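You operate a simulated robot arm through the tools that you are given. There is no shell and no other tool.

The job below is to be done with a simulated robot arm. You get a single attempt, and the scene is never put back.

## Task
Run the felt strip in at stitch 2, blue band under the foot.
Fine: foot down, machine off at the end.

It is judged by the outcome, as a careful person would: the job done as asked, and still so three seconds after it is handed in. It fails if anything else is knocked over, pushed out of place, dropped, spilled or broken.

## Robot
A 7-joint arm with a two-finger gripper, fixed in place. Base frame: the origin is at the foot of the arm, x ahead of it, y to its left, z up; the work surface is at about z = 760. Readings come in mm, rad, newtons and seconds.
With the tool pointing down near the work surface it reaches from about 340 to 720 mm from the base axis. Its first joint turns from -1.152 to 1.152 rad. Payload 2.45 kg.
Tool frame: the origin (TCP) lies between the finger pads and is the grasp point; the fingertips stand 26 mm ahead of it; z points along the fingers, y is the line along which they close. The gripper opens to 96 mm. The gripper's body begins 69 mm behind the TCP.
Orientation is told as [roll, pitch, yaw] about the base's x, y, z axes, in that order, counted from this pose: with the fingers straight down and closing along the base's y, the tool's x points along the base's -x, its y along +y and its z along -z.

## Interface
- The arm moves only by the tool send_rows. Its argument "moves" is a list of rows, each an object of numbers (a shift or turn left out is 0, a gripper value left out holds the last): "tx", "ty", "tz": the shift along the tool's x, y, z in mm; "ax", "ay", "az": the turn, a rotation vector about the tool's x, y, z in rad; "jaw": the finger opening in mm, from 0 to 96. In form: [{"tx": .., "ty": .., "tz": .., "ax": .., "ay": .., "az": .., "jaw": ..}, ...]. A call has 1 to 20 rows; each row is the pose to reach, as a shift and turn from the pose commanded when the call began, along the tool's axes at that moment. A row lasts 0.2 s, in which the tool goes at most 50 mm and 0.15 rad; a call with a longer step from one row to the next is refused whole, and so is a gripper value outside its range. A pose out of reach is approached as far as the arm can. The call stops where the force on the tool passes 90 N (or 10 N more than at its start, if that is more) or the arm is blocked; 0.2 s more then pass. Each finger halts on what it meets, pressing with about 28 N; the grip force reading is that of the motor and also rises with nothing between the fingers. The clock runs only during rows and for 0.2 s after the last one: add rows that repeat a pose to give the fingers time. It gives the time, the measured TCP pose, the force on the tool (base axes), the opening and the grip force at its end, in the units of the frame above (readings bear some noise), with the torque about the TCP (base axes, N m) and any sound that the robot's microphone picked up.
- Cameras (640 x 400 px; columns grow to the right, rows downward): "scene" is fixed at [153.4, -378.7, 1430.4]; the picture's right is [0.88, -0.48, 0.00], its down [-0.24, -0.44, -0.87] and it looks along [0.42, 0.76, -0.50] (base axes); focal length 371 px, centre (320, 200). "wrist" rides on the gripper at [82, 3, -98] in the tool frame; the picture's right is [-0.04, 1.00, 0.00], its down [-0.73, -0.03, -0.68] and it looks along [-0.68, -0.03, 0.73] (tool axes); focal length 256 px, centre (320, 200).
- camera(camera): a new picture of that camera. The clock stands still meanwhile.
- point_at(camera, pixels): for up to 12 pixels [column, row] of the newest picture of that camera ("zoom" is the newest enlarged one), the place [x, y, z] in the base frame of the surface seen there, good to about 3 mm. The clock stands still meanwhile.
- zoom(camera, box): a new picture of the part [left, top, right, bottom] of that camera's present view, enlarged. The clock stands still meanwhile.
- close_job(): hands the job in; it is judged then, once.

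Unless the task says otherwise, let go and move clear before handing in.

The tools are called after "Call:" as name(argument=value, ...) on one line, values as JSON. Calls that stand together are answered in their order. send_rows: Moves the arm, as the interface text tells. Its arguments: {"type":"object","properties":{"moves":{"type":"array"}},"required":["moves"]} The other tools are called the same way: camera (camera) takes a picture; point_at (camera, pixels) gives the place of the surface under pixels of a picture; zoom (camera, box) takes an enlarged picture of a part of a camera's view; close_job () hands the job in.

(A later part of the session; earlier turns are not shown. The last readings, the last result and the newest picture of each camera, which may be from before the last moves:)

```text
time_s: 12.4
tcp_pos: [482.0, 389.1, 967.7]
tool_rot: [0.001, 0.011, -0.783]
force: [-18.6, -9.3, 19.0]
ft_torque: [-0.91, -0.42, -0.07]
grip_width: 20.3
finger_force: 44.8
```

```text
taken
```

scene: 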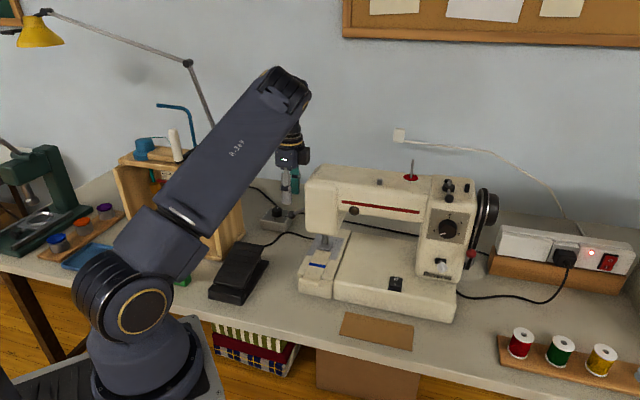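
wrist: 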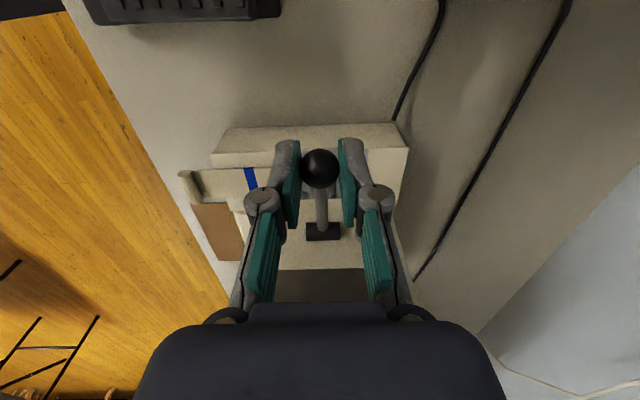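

The force flipped sign to +19 N, so the lever is held by friction and will stay put. I'll open, let it settle and measure the ball again.

Call:
send_rows(moves=[{"jaw": 40}, {"jaw": 40}, {"jaw": 40}])

Call:
camera(camera="wrist")

Call:
zoom(camera="scene", box=[270, 170, 370, 280])

Call:
point_at(camera="wrist", pixels=[[320, 168], [320, 164], [322, 205], [322, 215], [314, 230], [336, 230], [325, 225]])

```text
time_s: 13.2
tcp_pos: [481.3, 389.0, 965.4]
tool_rot: [-0.001, 0.014, -0.782]
force: [0.0, -0.2, 0.4]
ft_torque: [0.0, 0.0, -0.01]
grip_width: 39.9
finger_force: 0.1
```

```text
taken
```

wrist: 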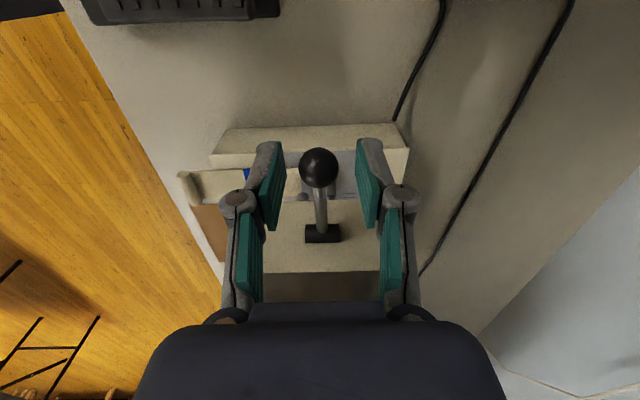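

```text
3.64 times, centred on (320, 225) of scene
```

zoom: 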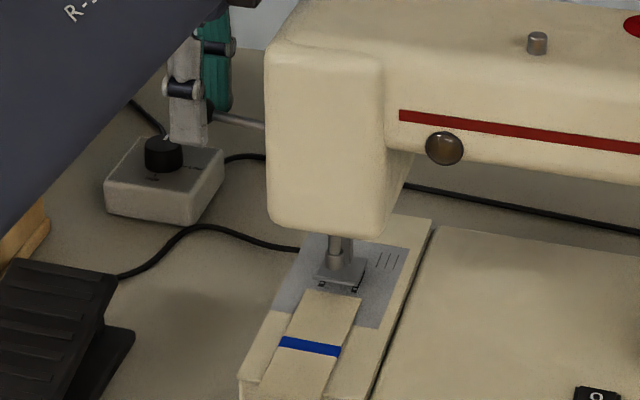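

```text
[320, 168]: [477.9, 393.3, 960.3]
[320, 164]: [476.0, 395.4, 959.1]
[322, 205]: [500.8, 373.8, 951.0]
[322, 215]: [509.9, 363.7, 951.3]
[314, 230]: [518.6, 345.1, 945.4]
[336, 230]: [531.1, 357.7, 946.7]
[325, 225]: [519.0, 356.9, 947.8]
```

The lever stayed, with the ball's centre now near z≈951 and the foot lifted. I'll regrip a little lower on the ball and take it the rest of the way up.

Call:
send_rows(moves=[{"tz": 10, "ty": 1}, {"tz": 19, "ty": 1}, {"tz": 19, "ty": 1, "jaw": 14}, {"tz": 19, "ty": 1, "jaw": 14}, {"tz": 19, "ty": 1, "jaw": 14}, {"tz": 14, "tx": -1, "ty": 1}, {"tz": 9, "tx": -1.5, "ty": 1}, {"tz": 4, "tx": -3, "ty": 1}, {"tz": -1, "tx": -5, "ty": 1}, {"tz": -6, "tx": -7, "ty": 1}])

Call:
camera(camera="wrist")

Call:
zoom(camera="scene", box=[270, 170, 370, 280])

```text
time_s: 15.4
tcp_pos: [485.7, 384.7, 971.1]
tool_rot: [-0.001, 0.016, -0.784]
force: [-13.8, -5.3, -17.7]
ft_torque: [0.81, 0.79, 0.0]
grip_width: 19.9
finger_force: 44.6
```

```text
taken
```

wrist: 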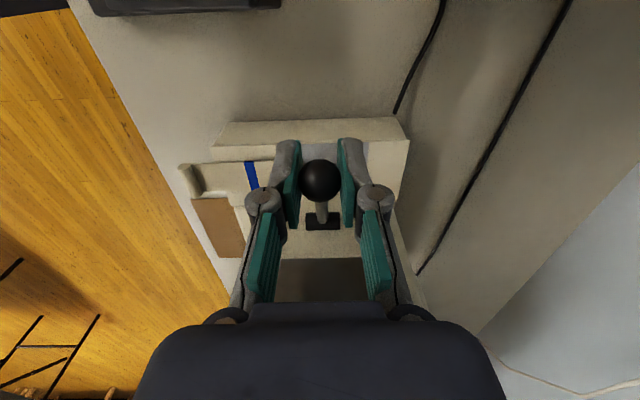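

```text
3.64 times, centred on (320, 225) of scene
```

zoom: 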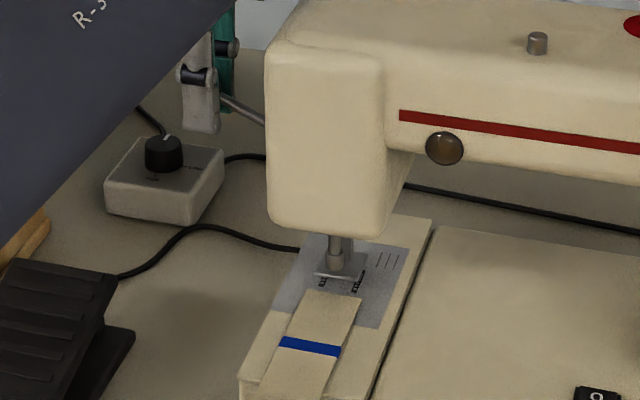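

The foot is now clearly raised and the two feed-dog slots are visible at zoom pixels (325,282) and (358,280). I'll release the lever, back straight up, and check that it stays.

Call:
send_rows(moves=[{"jaw": 46}, {"jaw": 46}, {"jaw": 46}, {"tz": -30}, {"tz": -60}, {"tz": -80}])

Call:
camera(camera="wrist")

Call:
zoom(camera="scene", box=[300, 225, 350, 275])

Call:
point_at(camera="zoom", pixels=[[255, 340], [320, 270], [290, 240], [350, 300], [400, 310], [200, 420], [260, 440], [350, 470], [150, 300], [480, 330]])

```text
time_s: 16.8
tcp_pos: [487.8, 383.8, 1053.0]
tool_rot: [0.0, 0.013, -0.783]
force: [-0.6, -1.4, 0.4]
ft_torque: [0.0, 0.02, 0.0]
grip_width: 46.2
finger_force: 0.0
```

```text
taken
```

wrist: 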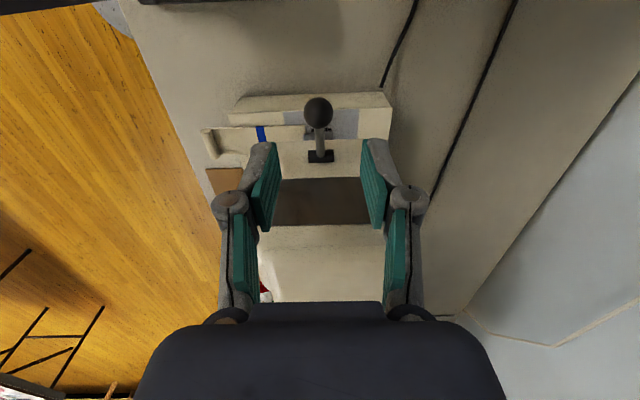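

```text
8.00 times, centred on (325, 250) of scene
```

zoom: 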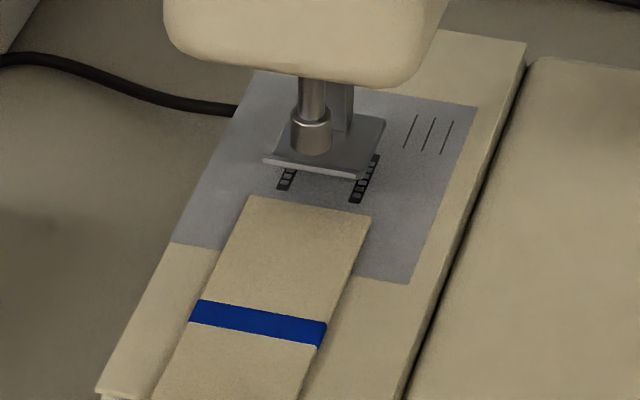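

```text
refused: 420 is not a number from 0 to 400
```

The lever held, and the feed dogs show at zoom pixels (288,180) and (362,185), just beyond the strip's end at about (310,205). I'll measure these.

Call:
point_at(camera="zoom", pixels=[[285, 186], [355, 200], [374, 160], [310, 207], [252, 202], [368, 220], [255, 312], [255, 335], [315, 168], [350, 130], [230, 200], [300, 380]])

Call:
zoom(camera="wrist", box=[200, 80, 420, 200])

Call:
zoom(camera="scene", box=[290, 230, 350, 305])

```text
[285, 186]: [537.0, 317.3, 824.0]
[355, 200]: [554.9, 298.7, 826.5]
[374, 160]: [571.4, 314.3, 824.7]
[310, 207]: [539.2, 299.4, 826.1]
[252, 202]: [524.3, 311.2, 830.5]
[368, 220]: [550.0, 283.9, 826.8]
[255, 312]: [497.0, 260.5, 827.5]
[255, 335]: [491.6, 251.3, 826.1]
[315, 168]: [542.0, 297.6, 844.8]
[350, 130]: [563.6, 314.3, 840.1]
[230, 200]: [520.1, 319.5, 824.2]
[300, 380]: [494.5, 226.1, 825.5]
```

```text
2.91 times, centred on (310, 140) of wrist
```

zoom: 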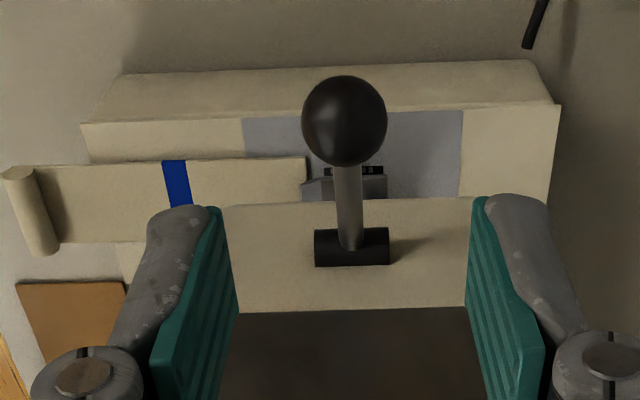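

```text
5.33 times, centred on (320, 268) of scene
```

zoom: 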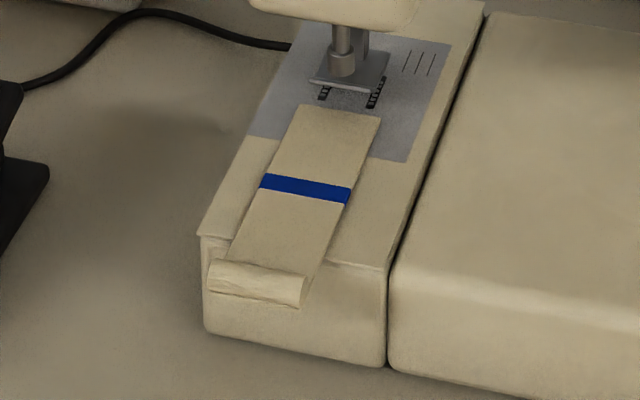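

The foot is now about 11 mm higher, with its top at z≈840. The feed dogs span f≈603–628 and the strip's end is at f≈593, where f is measured along the feed axis. I'll move round to the front of the roll at the strip's tail so I can push the strip in.

Call:
send_rows(moves=[{"ty": -45, "az": -0.143, "jaw": 16}, {"ty": -90, "az": -0.286}, {"ty": -135, "az": -0.429}, {"tx": -12.3, "ty": -143.9, "tz": 12.9, "az": -0.572}, {"tx": -24.6, "ty": -152.8, "tz": 25.8, "az": -0.715}, {"tx": -36.9, "ty": -161.6, "tz": 38.6, "az": -0.858}, {"tx": -49.2, "ty": -170.5, "tz": 51.5, "az": -1.001}, {"tx": -61.5, "ty": -179.4, "tz": 64.4, "az": -1.144}, {"tx": -73.8, "ty": -188.3, "tz": 77.3, "az": -1.287}, {"tx": -86.1, "ty": -197.1, "tz": 90, "az": -1.43}, {"tx": -98.4, "ty": -206, "tz": 103, "az": -1.57}, {"tx": -98.4, "ty": -206, "tz": 103, "az": -1.57}])

Call:
camera(camera="wrist")

Call:
camera(camera="scene")

```text
time_s: 19.4
tcp_pos: [412.7, 169.3, 947.7]
tool_rot: [0.015, 0.0, 0.787]
force: [0.3, 0.2, 1.2]
ft_torque: [0.01, -0.02, 0.01]
grip_width: 16.0
finger_force: 0.0
```

```text
taken
```

wrist: 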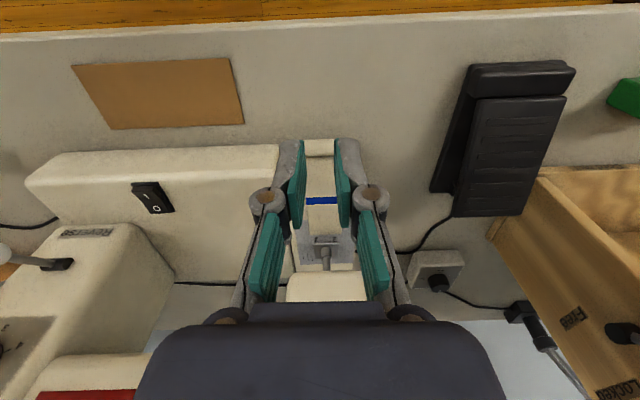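

```text
taken
```

scene: 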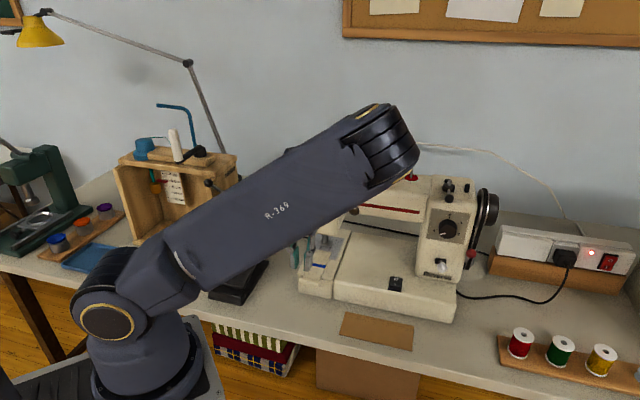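

The roll is visible between the fingers at wrist pixel (320,147). I'll measure the roll and the bed's front edge before lowering in front of it.

Call:
zoom(camera="wrist", box=[270, 120, 370, 280])

Call:
point_at(camera="wrist", pixels=[[320, 141], [320, 145], [320, 150], [320, 155], [320, 158], [308, 148], [331, 148], [320, 165], [320, 199], [320, 204], [320, 235], [284, 155]])

Call:
zoom(camera="scene", box=[280, 230, 360, 310])

```text
2.50 times, centred on (320, 200) of wrist
```

zoom: 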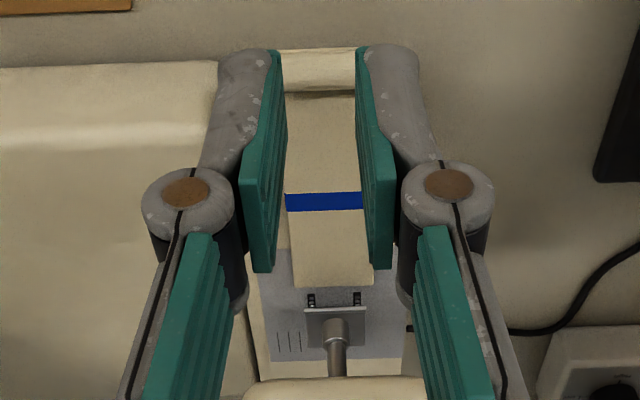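

```text
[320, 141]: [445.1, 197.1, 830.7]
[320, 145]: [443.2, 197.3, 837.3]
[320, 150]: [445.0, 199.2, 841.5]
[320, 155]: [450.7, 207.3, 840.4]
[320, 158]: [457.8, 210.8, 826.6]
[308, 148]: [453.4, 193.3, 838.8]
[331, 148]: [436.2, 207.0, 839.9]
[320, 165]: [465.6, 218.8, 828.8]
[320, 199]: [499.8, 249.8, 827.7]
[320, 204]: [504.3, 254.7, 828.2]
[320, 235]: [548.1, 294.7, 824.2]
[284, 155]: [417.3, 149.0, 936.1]
```

```text
5.00 times, centred on (320, 270) of scene
```

zoom: 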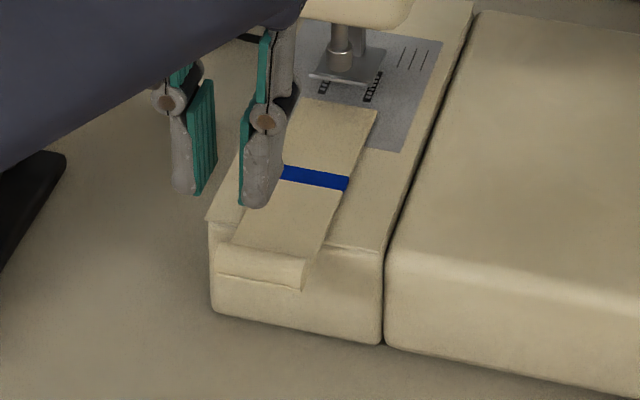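

The roll's front face is at f≈452, its top is z≈841, and it's centred on r≈173, where r is measured across the machine. I'll lower the nearly closed fingers in front of it to tip height z≈829, then approach slowly.

Call:
send_rows(moves=[{"tz": 40}, {"tz": 75}, {"tz": 92}, {"tx": -10, "tz": 92}, {"tx": -18, "tz": 92}, {"tx": -24, "tz": 92}])

Call:
zoom(camera="scene", box=[280, 230, 360, 310])

Call:
camera(camera="wrist")

```text
time_s: 20.8
tcp_pos: [427.9, 187.1, 854.5]
tool_rot: [0.014, -0.001, 0.785]
force: [1.0, 0.1, 0.2]
ft_torque: [-0.06, 0.04, 0.03]
grip_width: 16.1
finger_force: 0.1
```

```text
5.00 times, centred on (320, 270) of scene
```

zoom: 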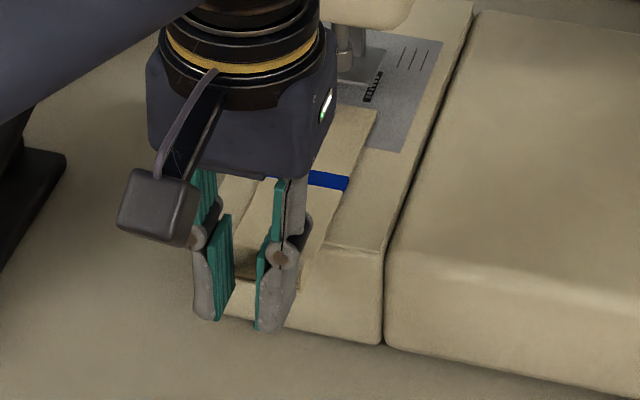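

```text
taken
```

wrist: 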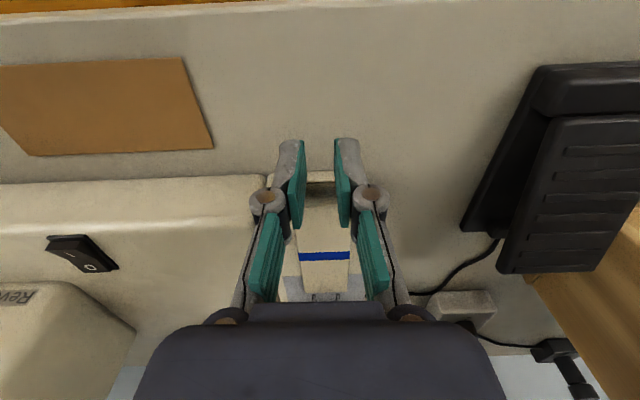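

The fingers are just short of the roll, with the band at wrist row 255. I'll push gently and check that the strip moves.

Call:
send_rows(moves=[{"tx": -4}, {"tx": -7}, {"tx": -10}, {"tx": -13}])

Call:
zoom(camera="scene", box=[280, 230, 360, 310])

Call:
zoom(camera="wrist", box=[250, 120, 400, 310])

```text
time_s: 21.8
tcp_pos: [436.6, 195.4, 856.0]
tool_rot: [0.012, 0.0, 0.786]
force: [-0.2, -0.4, -0.3]
ft_torque: [-0.01, 0.02, 0.01]
grip_width: 15.8
finger_force: 0.0
```

```text
5.00 times, centred on (320, 270) of scene
```

zoom: 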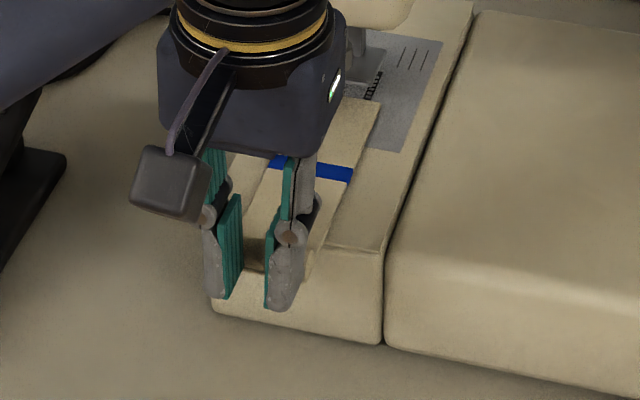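

```text
2.11 times, centred on (325, 215) of wrist
```

zoom: 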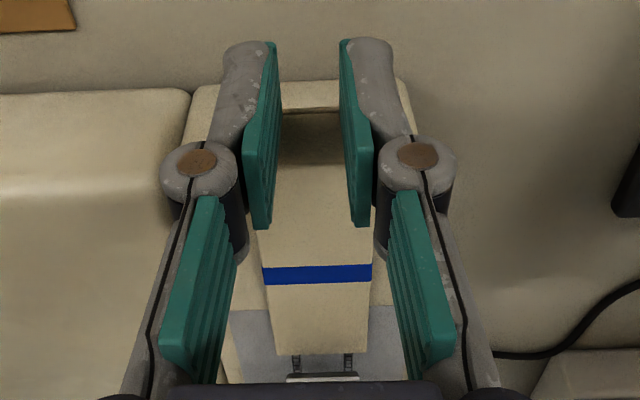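

The strip is moving, with the band's right end going from about (350,185) to (353,176). I'll push about 11 mm further so that its end sits on the feed dogs.

Call:
send_rows(moves=[{"tx": -3}, {"tx": -6}, {"tx": -9}, {"tx": -11}])

Call:
zoom(camera="scene", box=[280, 230, 360, 310])

Call:
point_at(camera="zoom", pixels=[[345, 168], [348, 160], [375, 93], [360, 92]])

Call:
camera(camera="wrist")

```text
time_s: 22.8
tcp_pos: [444.1, 204.4, 856.3]
tool_rot: [0.013, 0.001, 0.786]
force: [-0.4, 0.3, 0.0]
ft_torque: [-0.01, -0.02, -0.02]
grip_width: 15.9
finger_force: 0.0
```

```text
5.00 times, centred on (320, 270) of scene
```

zoom: 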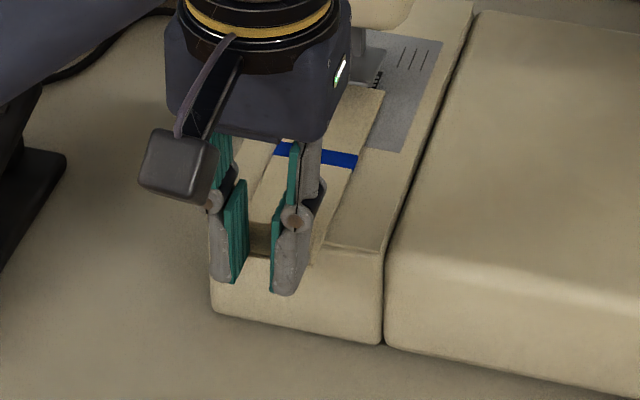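

```text
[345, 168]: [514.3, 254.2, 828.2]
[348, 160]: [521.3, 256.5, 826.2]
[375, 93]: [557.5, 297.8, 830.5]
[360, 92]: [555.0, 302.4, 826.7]
```

```text
taken
```

wrist: 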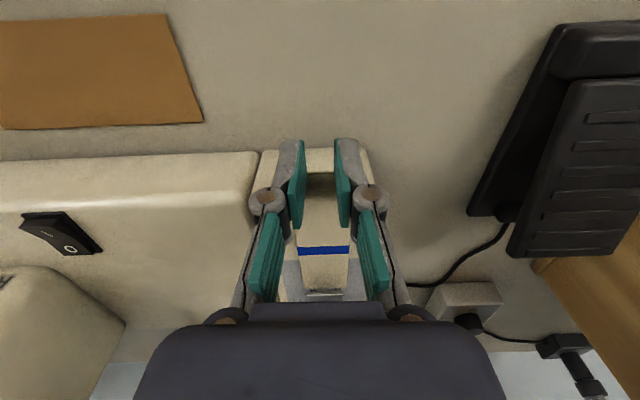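

The band is now at f≈547 and the strip's end at about 608, only just onto the dogs. I'll push 5 mm more, then back off and up.

Call:
send_rows(moves=[{"tx": -2.5}, {"tx": -5}, {"tx": -5}, {"tx": 8}, {"tx": 24}, {"tx": 40, "tz": -20}, {"tx": 50, "tz": -60}, {"tx": 55, "tz": -100}])

Call:
camera(camera="wrist")

Call:
zoom(camera="scene", box=[290, 225, 360, 305])

Call:
zoom(camera="scene", box=[305, 225, 355, 265])

```text
time_s: 24.6
tcp_pos: [408.6, 163.6, 956.9]
tool_rot: [0.014, 0.002, 0.786]
force: [-0.4, 0.0, -0.5]
ft_torque: [0.01, -0.02, 0.0]
grip_width: 16.1
finger_force: 0.2
```

```text
taken
```

wrist: 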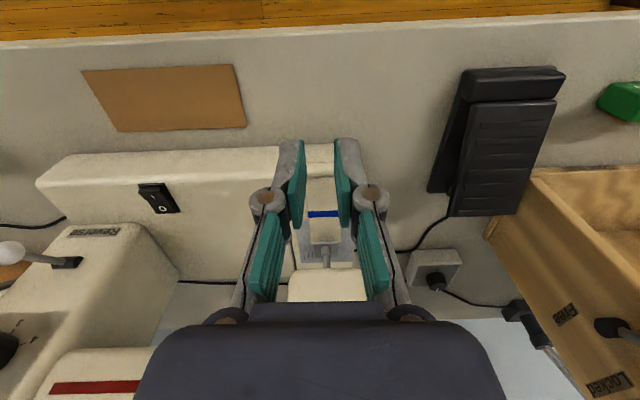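

```text
5.00 times, centred on (325, 265) of scene
```

zoom: 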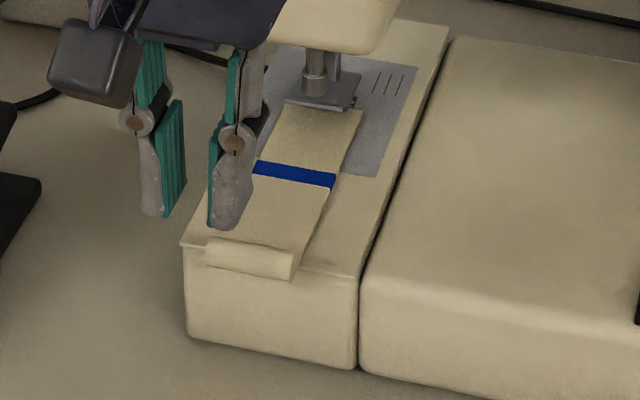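

```text
10.00 times, centred on (330, 245) of scene
```

zoom: 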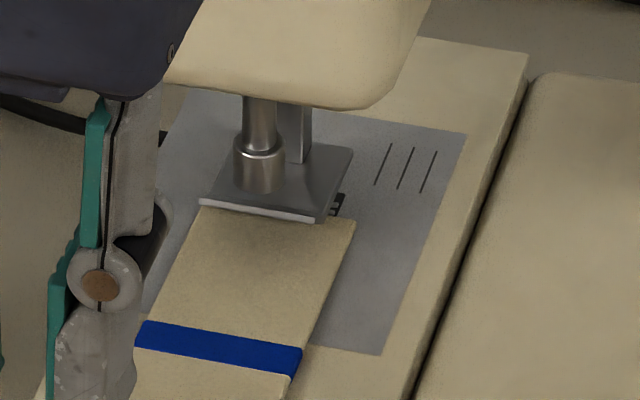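

The strip's end is now under the raised foot. I'll measure the band and the visible corner.

Call:
point_at(camera="zoom", pixels=[[215, 335], [215, 358], [285, 350], [280, 370], [345, 230], [160, 330], [340, 200], [250, 210], [330, 165]])

Call:
point_at(camera="wrist", pixels=[[322, 211], [322, 217], [322, 237], [322, 243], [322, 165], [322, 152], [150, 190], [163, 208], [155, 197]])

Call:
zoom(camera="wrist", box=[285, 130, 365, 270])

```text
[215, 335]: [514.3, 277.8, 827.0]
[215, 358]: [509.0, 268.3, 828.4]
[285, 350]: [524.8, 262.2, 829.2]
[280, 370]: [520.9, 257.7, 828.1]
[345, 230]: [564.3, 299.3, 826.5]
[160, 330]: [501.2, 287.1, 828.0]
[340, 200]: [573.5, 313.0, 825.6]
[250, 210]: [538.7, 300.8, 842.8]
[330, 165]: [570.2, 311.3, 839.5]
```

```text
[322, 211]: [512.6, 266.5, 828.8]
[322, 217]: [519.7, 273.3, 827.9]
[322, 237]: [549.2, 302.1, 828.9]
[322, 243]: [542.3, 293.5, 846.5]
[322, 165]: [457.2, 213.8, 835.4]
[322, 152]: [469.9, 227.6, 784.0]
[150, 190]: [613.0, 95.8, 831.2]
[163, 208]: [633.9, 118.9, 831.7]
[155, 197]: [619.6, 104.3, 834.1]
```

```text
2.86 times, centred on (325, 200) of wrist
```

zoom: 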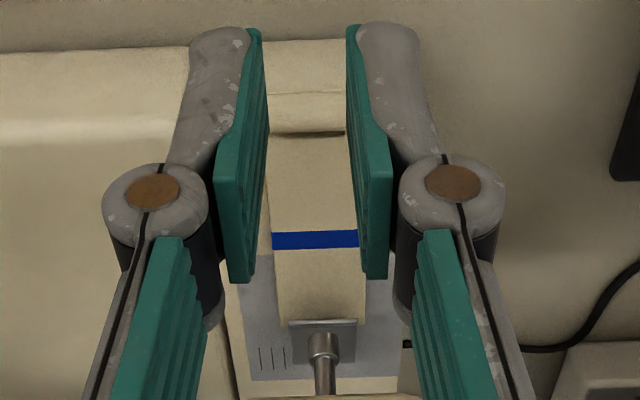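

The band is centred at f≈555 and the strip's end is at about 617 under the foot, leaving roughly 57 mm to run. I'll go back above the lever ball to lower the foot.

Call:
send_rows(moves=[{"tx": -12.5, "ty": 16.6, "tz": -16, "az": 0.143, "jaw": 46}, {"tx": -25, "ty": 33.2, "tz": -32, "az": 0.286}, {"tx": -37.5, "ty": 49.8, "tz": -48, "az": 0.429}, {"tx": -50, "ty": 66.5, "tz": -64, "az": 0.572}, {"tx": -62.5, "ty": 83.1, "tz": -80, "az": 0.715}, {"tx": -75, "ty": 99.7, "tz": -96, "az": 0.858}, {"tx": -102.4, "ty": 99.7, "tz": -96, "az": 1.0}, {"tx": -129.8, "ty": 99.7, "tz": -96, "az": 1.144}, {"tx": -157.1, "ty": 99.7, "tz": -96, "az": 1.287}, {"tx": -184.5, "ty": 99.7, "tz": -96, "az": 1.43}, {"tx": -211.9, "ty": 99.7, "tz": -96, "az": 1.57}, {"tx": -211.9, "ty": 99.7, "tz": -96, "az": 1.57}])

Call:
camera(camera="wrist")

Call:
point_at(camera="wrist", pixels=[[320, 112], [318, 110], [320, 130], [321, 155]])

```text
time_s: 27.2
tcp_pos: [486.6, 385.2, 1052.7]
tool_rot: [0.0, 0.014, -0.789]
force: [-0.6, 0.6, -0.1]
ft_torque: [0.0, -0.05, 0.02]
grip_width: 45.9
finger_force: 0.1
```

```text
taken
```

wrist: 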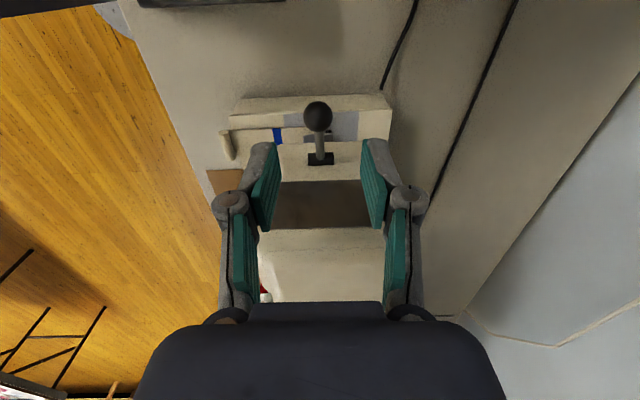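

```text
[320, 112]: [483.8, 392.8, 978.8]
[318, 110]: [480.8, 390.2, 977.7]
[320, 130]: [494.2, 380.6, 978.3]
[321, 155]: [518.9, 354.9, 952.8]
```

The ball's centre is near (486,389,968). I'll descend so that the TCP is about 10 mm above it, grip, and follow the arc downward.

Call:
send_rows(moves=[{"ty": -1, "tz": 40}, {"ty": -1, "tz": 75}, {"ty": -1, "tz": 75, "jaw": 14}, {"ty": -1, "tz": 75, "jaw": 14}, {"ty": -1, "tz": 75, "jaw": 14}, {"ty": -1, "tx": 1.6, "tz": 79.5}, {"ty": -1, "tx": 3.1, "tz": 83.9}, {"ty": -1, "tx": 4.3, "tz": 89.4}, {"ty": -1, "tx": 5.1, "tz": 94.9}, {"ty": -1, "tx": 5.3, "tz": 100.5}, {"ty": -1, "tx": 5.1, "tz": 106.1}, {"ty": -1, "tx": 4.3, "tz": 111.6}, {"ty": -1, "tx": 3.1, "tz": 117.1}])

Call:
camera(camera="wrist")

Call:
zoom(camera="scene", box=[270, 190, 370, 290])

```text
time_s: 30.0
tcp_pos: [482.0, 388.3, 937.4]
tool_rot: [0.001, 0.018, -0.782]
force: [2.6, 22.2, 15.1]
ft_torque: [-0.85, -0.68, -0.01]
grip_width: 19.2
finger_force: 43.8
```

```text
taken
```

wrist: 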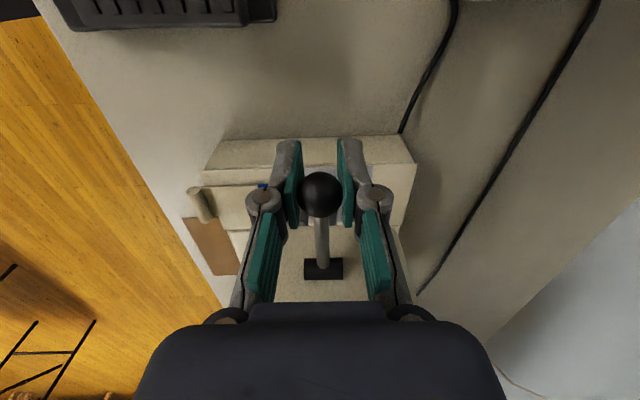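

```text
4.00 times, centred on (320, 240) of scene
```

zoom: 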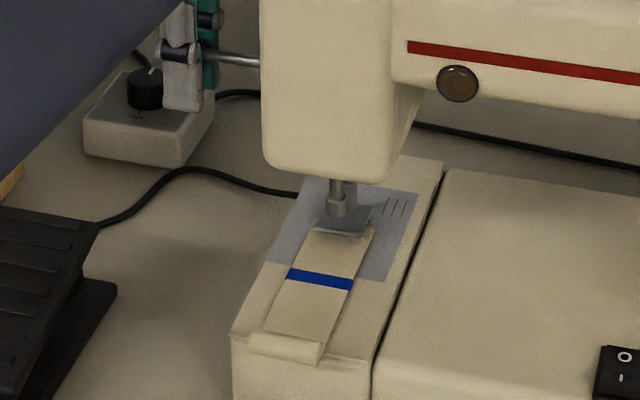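

The foot is coming down onto the felt, with the ball still gripped at row 194. I'll continue to the bottom of the lever's travel, easing the sideways load.

Call:
send_rows(moves=[{"ty": 1, "tx": 0, "tz": 5.2}, {"ty": 1.5, "tx": -1, "tz": 10.4}, {"ty": 1.5, "tx": -3, "tz": 15}, {"ty": 1.5, "tx": -5, "tz": 19.7}])

Call:
camera(camera="wrist")

Call:
zoom(camera="scene", box=[300, 220, 350, 270])

```text
time_s: 31.0
tcp_pos: [484.3, 384.1, 916.2]
tool_rot: [-0.004, 0.015, -0.782]
force: [-8.6, 12.9, -1.3]
ft_torque: [-0.32, -0.24, 0.04]
grip_width: 22.6
finger_force: 41.5
```

```text
taken
```

wrist: 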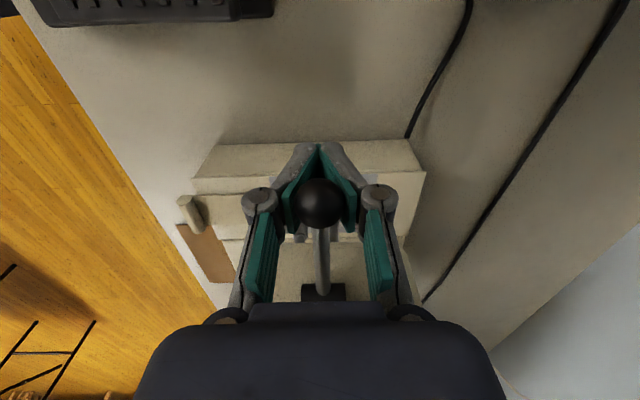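

```text
8.00 times, centred on (325, 245) of scene
```

zoom: 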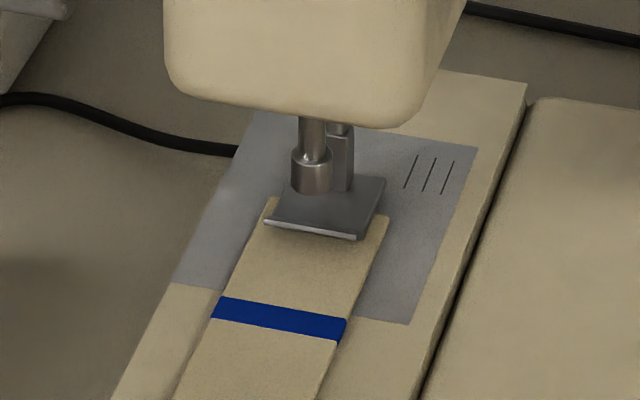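

The foot now rests on the felt and the ball has slid up between the pads. I'll release, rise, and check the lever and foot heights.

Call:
send_rows(moves=[{"jaw": 46}, {"jaw": 46}, {"jaw": 46}, {"tz": -35}, {"tz": -75}])

Call:
camera(camera="wrist")

Call:
point_at(camera="wrist", pixels=[[322, 122], [322, 117], [324, 140], [324, 165], [324, 190]])

Call:
zoom(camera="scene", box=[300, 220, 350, 270])

Call:
point_at(camera="zoom", pixels=[[280, 305], [280, 325], [340, 210], [310, 230], [365, 195], [380, 225], [300, 260], [375, 240]])

```text
time_s: 32.2
tcp_pos: [487.3, 385.0, 993.7]
tool_rot: [-0.002, 0.014, -0.785]
force: [0.2, -0.1, 1.0]
ft_torque: [-0.01, -0.01, 0.03]
grip_width: 46.0
finger_force: 0.0
```

```text
taken
```

wrist: 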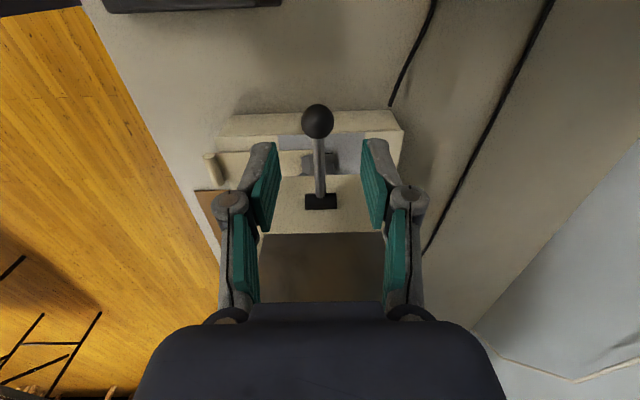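

```text
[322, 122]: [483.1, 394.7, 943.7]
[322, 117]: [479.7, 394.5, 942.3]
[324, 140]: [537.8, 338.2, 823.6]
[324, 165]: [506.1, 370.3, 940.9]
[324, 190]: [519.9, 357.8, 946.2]
```

```text
8.00 times, centred on (325, 245) of scene
```

zoom: 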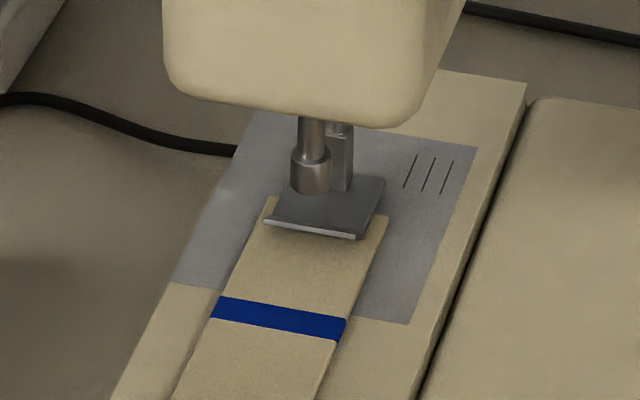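

```text
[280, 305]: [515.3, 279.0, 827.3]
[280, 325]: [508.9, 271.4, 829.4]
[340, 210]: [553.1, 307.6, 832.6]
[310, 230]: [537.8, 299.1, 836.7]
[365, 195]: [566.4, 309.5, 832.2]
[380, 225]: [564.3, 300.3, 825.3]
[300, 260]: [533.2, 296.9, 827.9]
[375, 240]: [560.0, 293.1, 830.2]
```

The foot's top is at about 832, which is resting on the 3 mm felt. The lever ball sits at about z≈934, though, so I'll make sure it's fully home by pressing gently from above with closed fingertips.

Call:
send_rows(moves=[{"tx": 4, "ty": -1, "jaw": 0}, {"tx": 4, "ty": -1, "jaw": 0}, {"tx": 4, "ty": -1, "jaw": 0}, {"tx": 4, "ty": -1, "tz": 12, "jaw": 0}, {"tx": 4, "ty": -1, "tz": 20}, {"tx": 4, "ty": -1, "tz": 24}, {"tx": 4, "ty": -1, "tz": 26}])

Call:
camera(camera="wrist")

```text
time_s: 33.8
tcp_pos: [484.0, 383.4, 965.6]
tool_rot: [0.0, 0.014, -0.787]
force: [0.1, 0.0, -0.2]
ft_torque: [0.0, 0.0, -0.01]
grip_width: 0.0
finger_force: 28.6
```

```text
taken
```

wrist: 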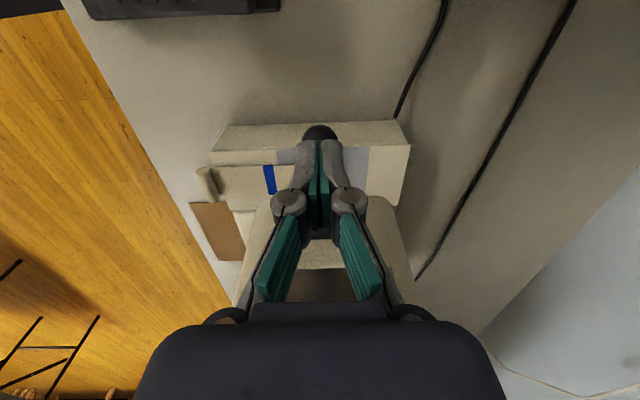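

There's no contact yet, with the fingertips just over the ball at row 135. I'll continue down in small steps.

Call:
send_rows(moves=[{"tx": 2, "tz": 2}, {"tx": 2, "tz": 4}, {"tx": 2, "tz": 6}])

```text
time_s: 34.6
tcp_pos: [482.4, 387.7, 959.6]
tool_rot: [0.0, 0.012, -0.785]
force: [0.0, 0.4, -0.7]
ft_torque: [0.0, 0.01, 0.01]
grip_width: 0.0
finger_force: 28.5
```

Call:
send_rows(moves=[{"tz": 2}, {"tz": 4}, {"tz": 6}])

Call:
camera(camera="wrist")

Call:
zoom(camera="scene", box=[270, 180, 350, 270])

```text
time_s: 35.4
tcp_pos: [483.5, 386.5, 952.6]
tool_rot: [0.0, 0.015, -0.783]
force: [-0.1, 0.1, 0.7]
ft_torque: [-0.02, -0.03, 0.0]
grip_width: 0.0
finger_force: 28.1
```

```text
taken
```

wrist: 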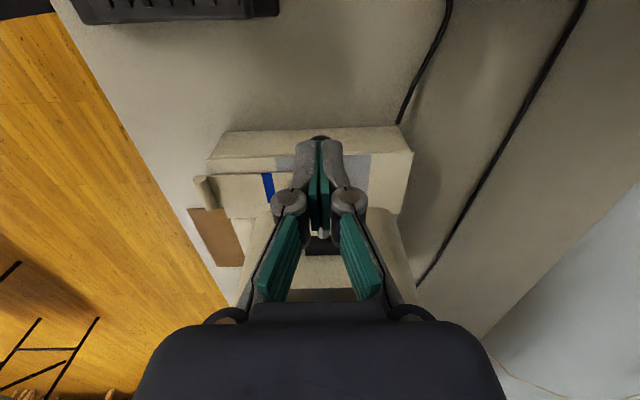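

```text
4.44 times, centred on (310, 225) of scene
```

zoom: 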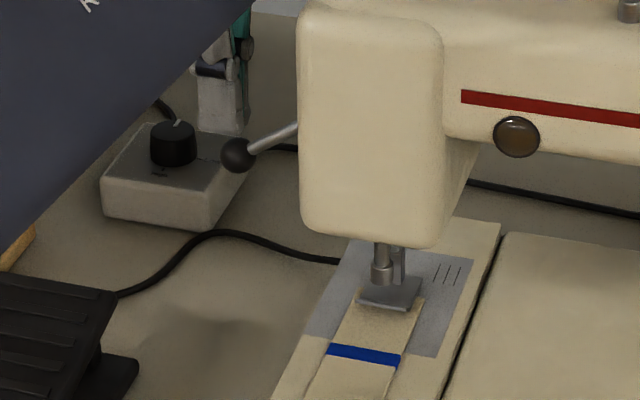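

The scene zoom shows the lever ball at (238,153), which is scene pixel (291,214) and nearly its original down position. I'll measure it and the foot again.

Call:
point_at(camera="scene", pixels=[[291.5, 214.4], [291.5, 216], [302, 210]])

Call:
zoom(camera="scene", box=[305, 225, 345, 260])

Call:
point_at(camera="zoom", pixels=[[340, 160], [300, 190], [420, 170], [380, 190], [320, 212], [440, 260], [300, 300]])

```text
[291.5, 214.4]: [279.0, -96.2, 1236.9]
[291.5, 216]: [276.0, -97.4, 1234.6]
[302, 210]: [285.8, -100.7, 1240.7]
```

```text
11.43 times, centred on (325, 242) of scene
```

zoom: 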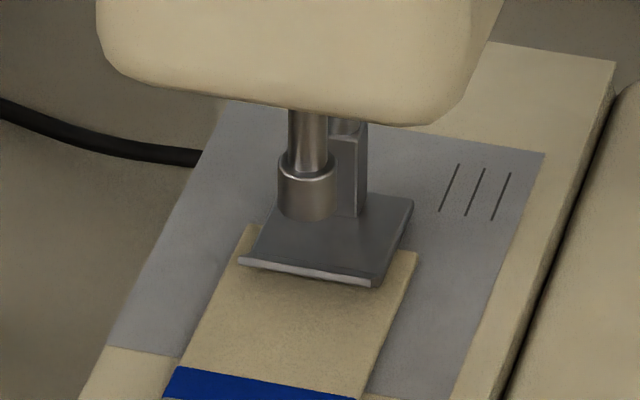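

```text
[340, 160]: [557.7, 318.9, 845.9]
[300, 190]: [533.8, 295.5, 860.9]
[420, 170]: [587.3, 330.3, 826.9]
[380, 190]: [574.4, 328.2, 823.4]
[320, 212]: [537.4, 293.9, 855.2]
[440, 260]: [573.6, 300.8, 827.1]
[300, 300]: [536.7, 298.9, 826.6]
```

Call:
camera(camera="scene")

Call:
point_at(camera="scene", pixels=[[291.5, 214.4], [291.5, 216], [302, 210], [328, 243], [324, 244]])

```text
taken
```

scene: 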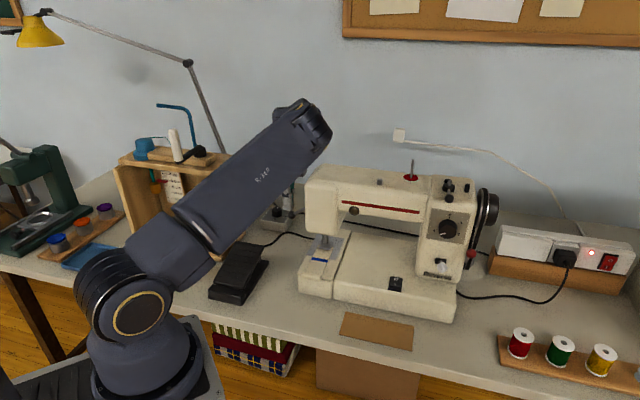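

```text
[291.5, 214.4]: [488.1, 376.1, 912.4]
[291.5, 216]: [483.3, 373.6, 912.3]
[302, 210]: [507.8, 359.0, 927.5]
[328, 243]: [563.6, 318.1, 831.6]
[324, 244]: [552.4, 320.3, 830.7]
```

The ball's back at (486,375,912), its original down position, with the foot's top at about 831 on the felt, so the foot is down. Now I'll retreat upward and travel round towards the stitch dial.

Call:
send_rows(moves=[{"tz": -50}, {"tz": -100}, {"ty": -45, "tz": -100, "az": -0.143}, {"ty": -90, "tz": -100, "az": -0.286}, {"ty": -135, "tz": -100, "az": -0.429}, {"tx": -28.75, "ty": -145, "tz": -100, "az": -0.572}, {"tx": -57.5, "ty": -155, "tz": -100, "az": -0.715}, {"tx": -86.25, "ty": -165, "tz": -100, "az": -0.858}, {"tx": -115, "ty": -175, "tz": -100, "az": -1.001}, {"tx": -143.75, "ty": -185, "tz": -100, "az": -1.144}, {"tx": -172.5, "ty": -195, "tz": -100, "az": -1.287}, {"tx": -201.25, "ty": -205, "tz": -100, "az": -1.43}, {"tx": -230, "ty": -215, "tz": -100, "az": -1.57}, {"tx": -230, "ty": -215, "tz": -100, "az": -1.57, "jaw": 60}])

Call:
camera(camera="scene")

Call:
zoom(camera="scene", box=[270, 190, 360, 290])

```text
time_s: 38.4
tcp_pos: [493.1, 70.5, 1049.2]
tool_rot: [0.014, -0.002, 0.786]
force: [0.1, 0.0, 0.3]
ft_torque: [0.0, 0.0, 0.01]
grip_width: 34.1
finger_force: 0.0
```

```text
taken
```

scene: 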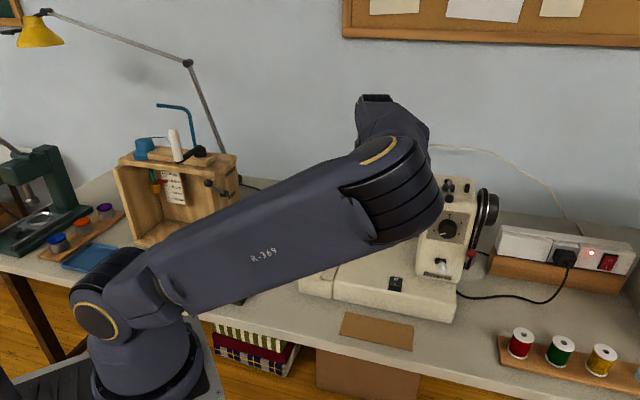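

```text
4.00 times, centred on (315, 240) of scene
```

zoom: 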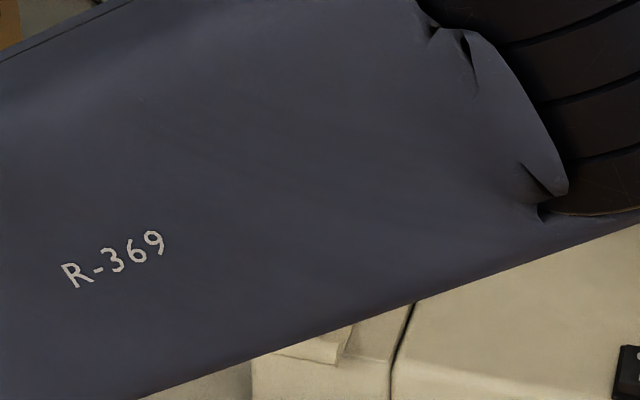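

I'm in front of the machine with the tool vertical. Now I'll tilt the tool to horizontal, pointing along the feed axis, while moving in front of the dial.

Call:
send_rows(moves=[{"tx": -1.5, "ty": -14.5, "tz": 6.2, "ay": -0.143}, {"tx": -3, "ty": -29, "tz": 12.4, "ay": -0.286}, {"tx": -4.5, "ty": -43.6, "tz": 18.5, "ay": -0.428}, {"tx": -6, "ty": -58.1, "tz": 24.7, "ay": -0.571}, {"tx": -7.5, "ty": -72.6, "tz": 30.9, "ay": -0.714}, {"tx": -9, "ty": -87.1, "tz": 37.1, "ay": -0.857}, {"tx": -10.5, "ty": -101.6, "tz": 43.3, "ay": -1.0}, {"tx": -12, "ty": -116.1, "tz": 49.5, "ay": -1.142}, {"tx": -13.5, "ty": -130.7, "tz": 55.6, "ay": -1.285}, {"tx": -15, "ty": -145.2, "tz": 61.8, "ay": -1.428}, {"tx": -16.5, "ty": -159.7, "tz": 68, "ay": -1.571}, {"tx": -16.5, "ty": -159.7, "tz": 68, "ay": -1.571}])

Call:
camera(camera="wrist")

Call:
camera(camera="scene")

```text
time_s: 41.0
tcp_pos: [619.7, -30.9, 977.5]
tool_rot: [1.601, -1.557, -0.817]
force: [1.0, 0.7, -0.9]
ft_torque: [0.01, 0.01, 0.02]
grip_width: 59.9
finger_force: 0.0
out of reach, approached as far as the arm can: row 6, 7, 8, 9, 10
```

```text
taken
```

wrist: 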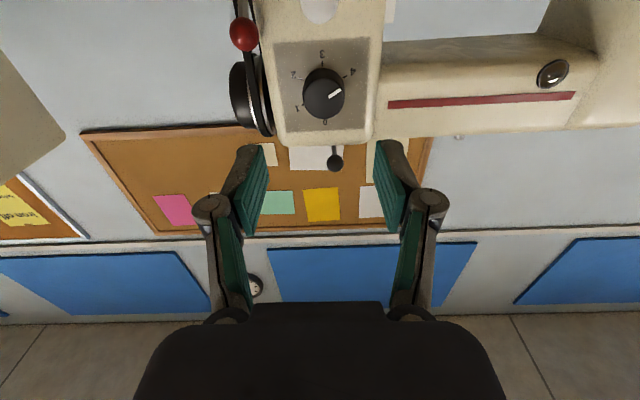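

```text
taken
```

scene: 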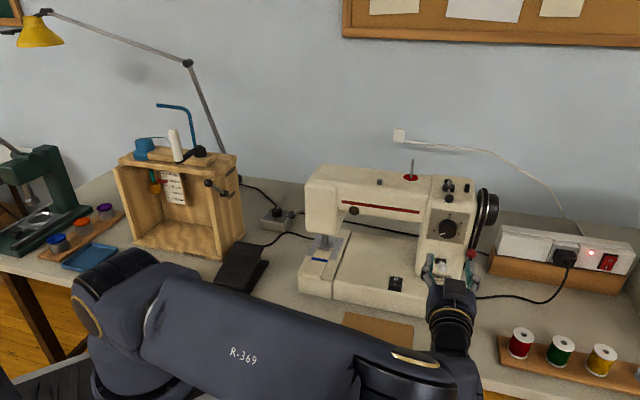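

The tool's now horizontal in front of the dial, which shows at wrist pixel (323,93). I'll zoom in to read the pointer and measure.

Call:
zoom(camera="wrist", box=[265, 30, 385, 150])

Call:
point_at(camera="zoom", pixels=[[325, 165], [300, 120], [330, 230], [375, 175], [250, 190], [320, 290], [240, 140], [400, 150], [310, 100]])

Call:
zoom(camera="scene", box=[400, 200, 510, 320])

```text
3.33 times, centred on (325, 90) of wrist
```

zoom: 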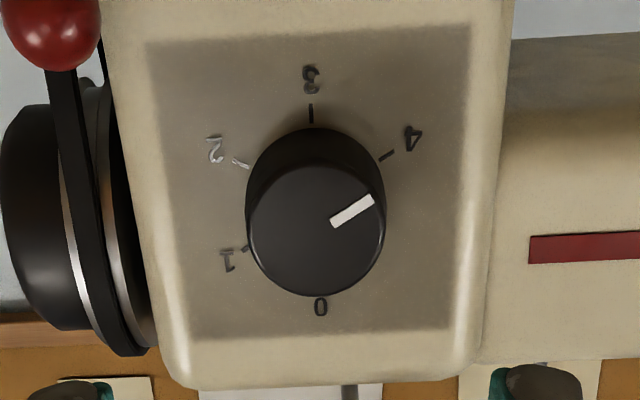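

```text
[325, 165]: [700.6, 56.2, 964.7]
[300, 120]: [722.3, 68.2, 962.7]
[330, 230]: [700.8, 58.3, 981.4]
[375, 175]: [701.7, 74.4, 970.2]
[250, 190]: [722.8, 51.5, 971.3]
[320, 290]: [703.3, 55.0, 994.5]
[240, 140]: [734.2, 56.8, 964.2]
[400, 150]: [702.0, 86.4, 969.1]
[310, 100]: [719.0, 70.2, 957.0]
```

```text
3.33 times, centred on (455, 260) of scene
```

zoom: 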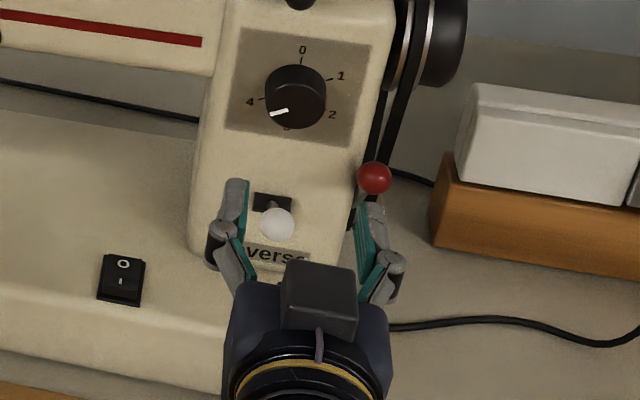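

The pointer is at about 4, and by pixel geometry the dial's centre is at r≈457, z≈981. I'll correct the alignment, pre-twist the gripper 60° clockwise in free space, and set the jaw to 48.

Call:
send_rows(moves=[{"tx": -3.5, "ty": 2.7, "az": 0.15, "jaw": 48}, {"tx": -3.5, "ty": 2.7, "az": 0.3}, {"tx": -3.5, "ty": 2.7, "az": 0.45}, {"tx": -3.5, "ty": 2.7, "az": 0.6}, {"tx": -3.5, "ty": 2.7, "az": 0.75}, {"tx": -3.5, "ty": 2.7, "az": 0.9}, {"tx": -3.5, "ty": 2.7, "az": 1.047}, {"tx": -3.5, "ty": 2.7, "az": 1.047}])

Call:
camera(camera="wrist")

Call:
camera(camera="scene")

```text
time_s: 42.8
tcp_pos: [615.7, -26.7, 982.3]
tool_rot: [1.572, -0.508, -0.786]
force: [-0.2, -0.5, -0.5]
ft_torque: [0.02, -0.02, 0.0]
grip_width: 48.0
finger_force: 0.1
```

```text
taken
```

wrist: 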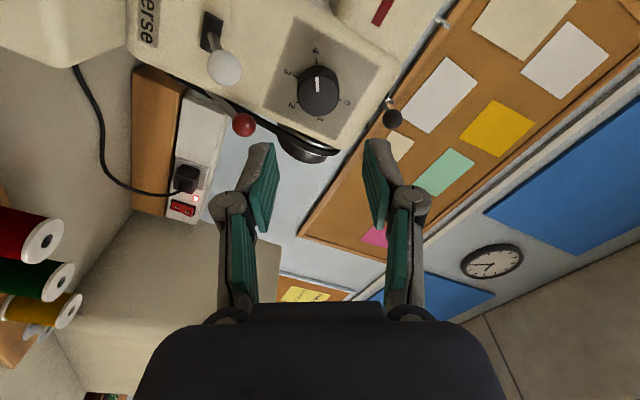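

```text
taken
```

scene: 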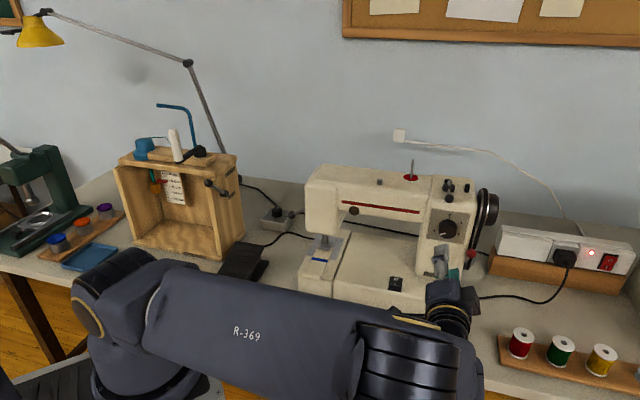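

The pre-twist worked and the arm's clear. I'll zoom in to verify that the knob centre lies on the tool axis.

Call:
zoom(camera="wrist", box=[270, 40, 370, 140])

Call:
zoom(camera="scene", box=[400, 190, 510, 340])

```text
4.00 times, centred on (320, 90) of wrist
```

zoom: 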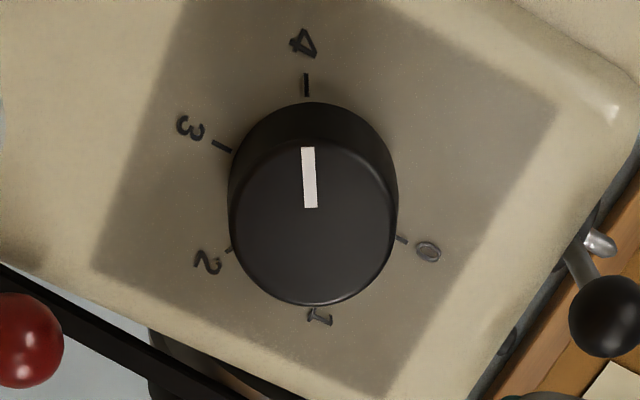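

```text
2.67 times, centred on (455, 265) of scene
```

zoom: 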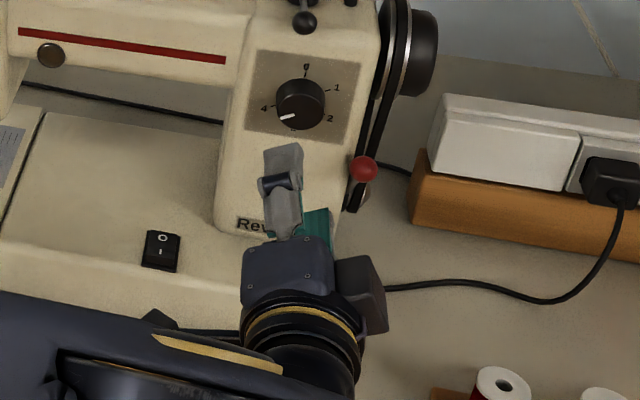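

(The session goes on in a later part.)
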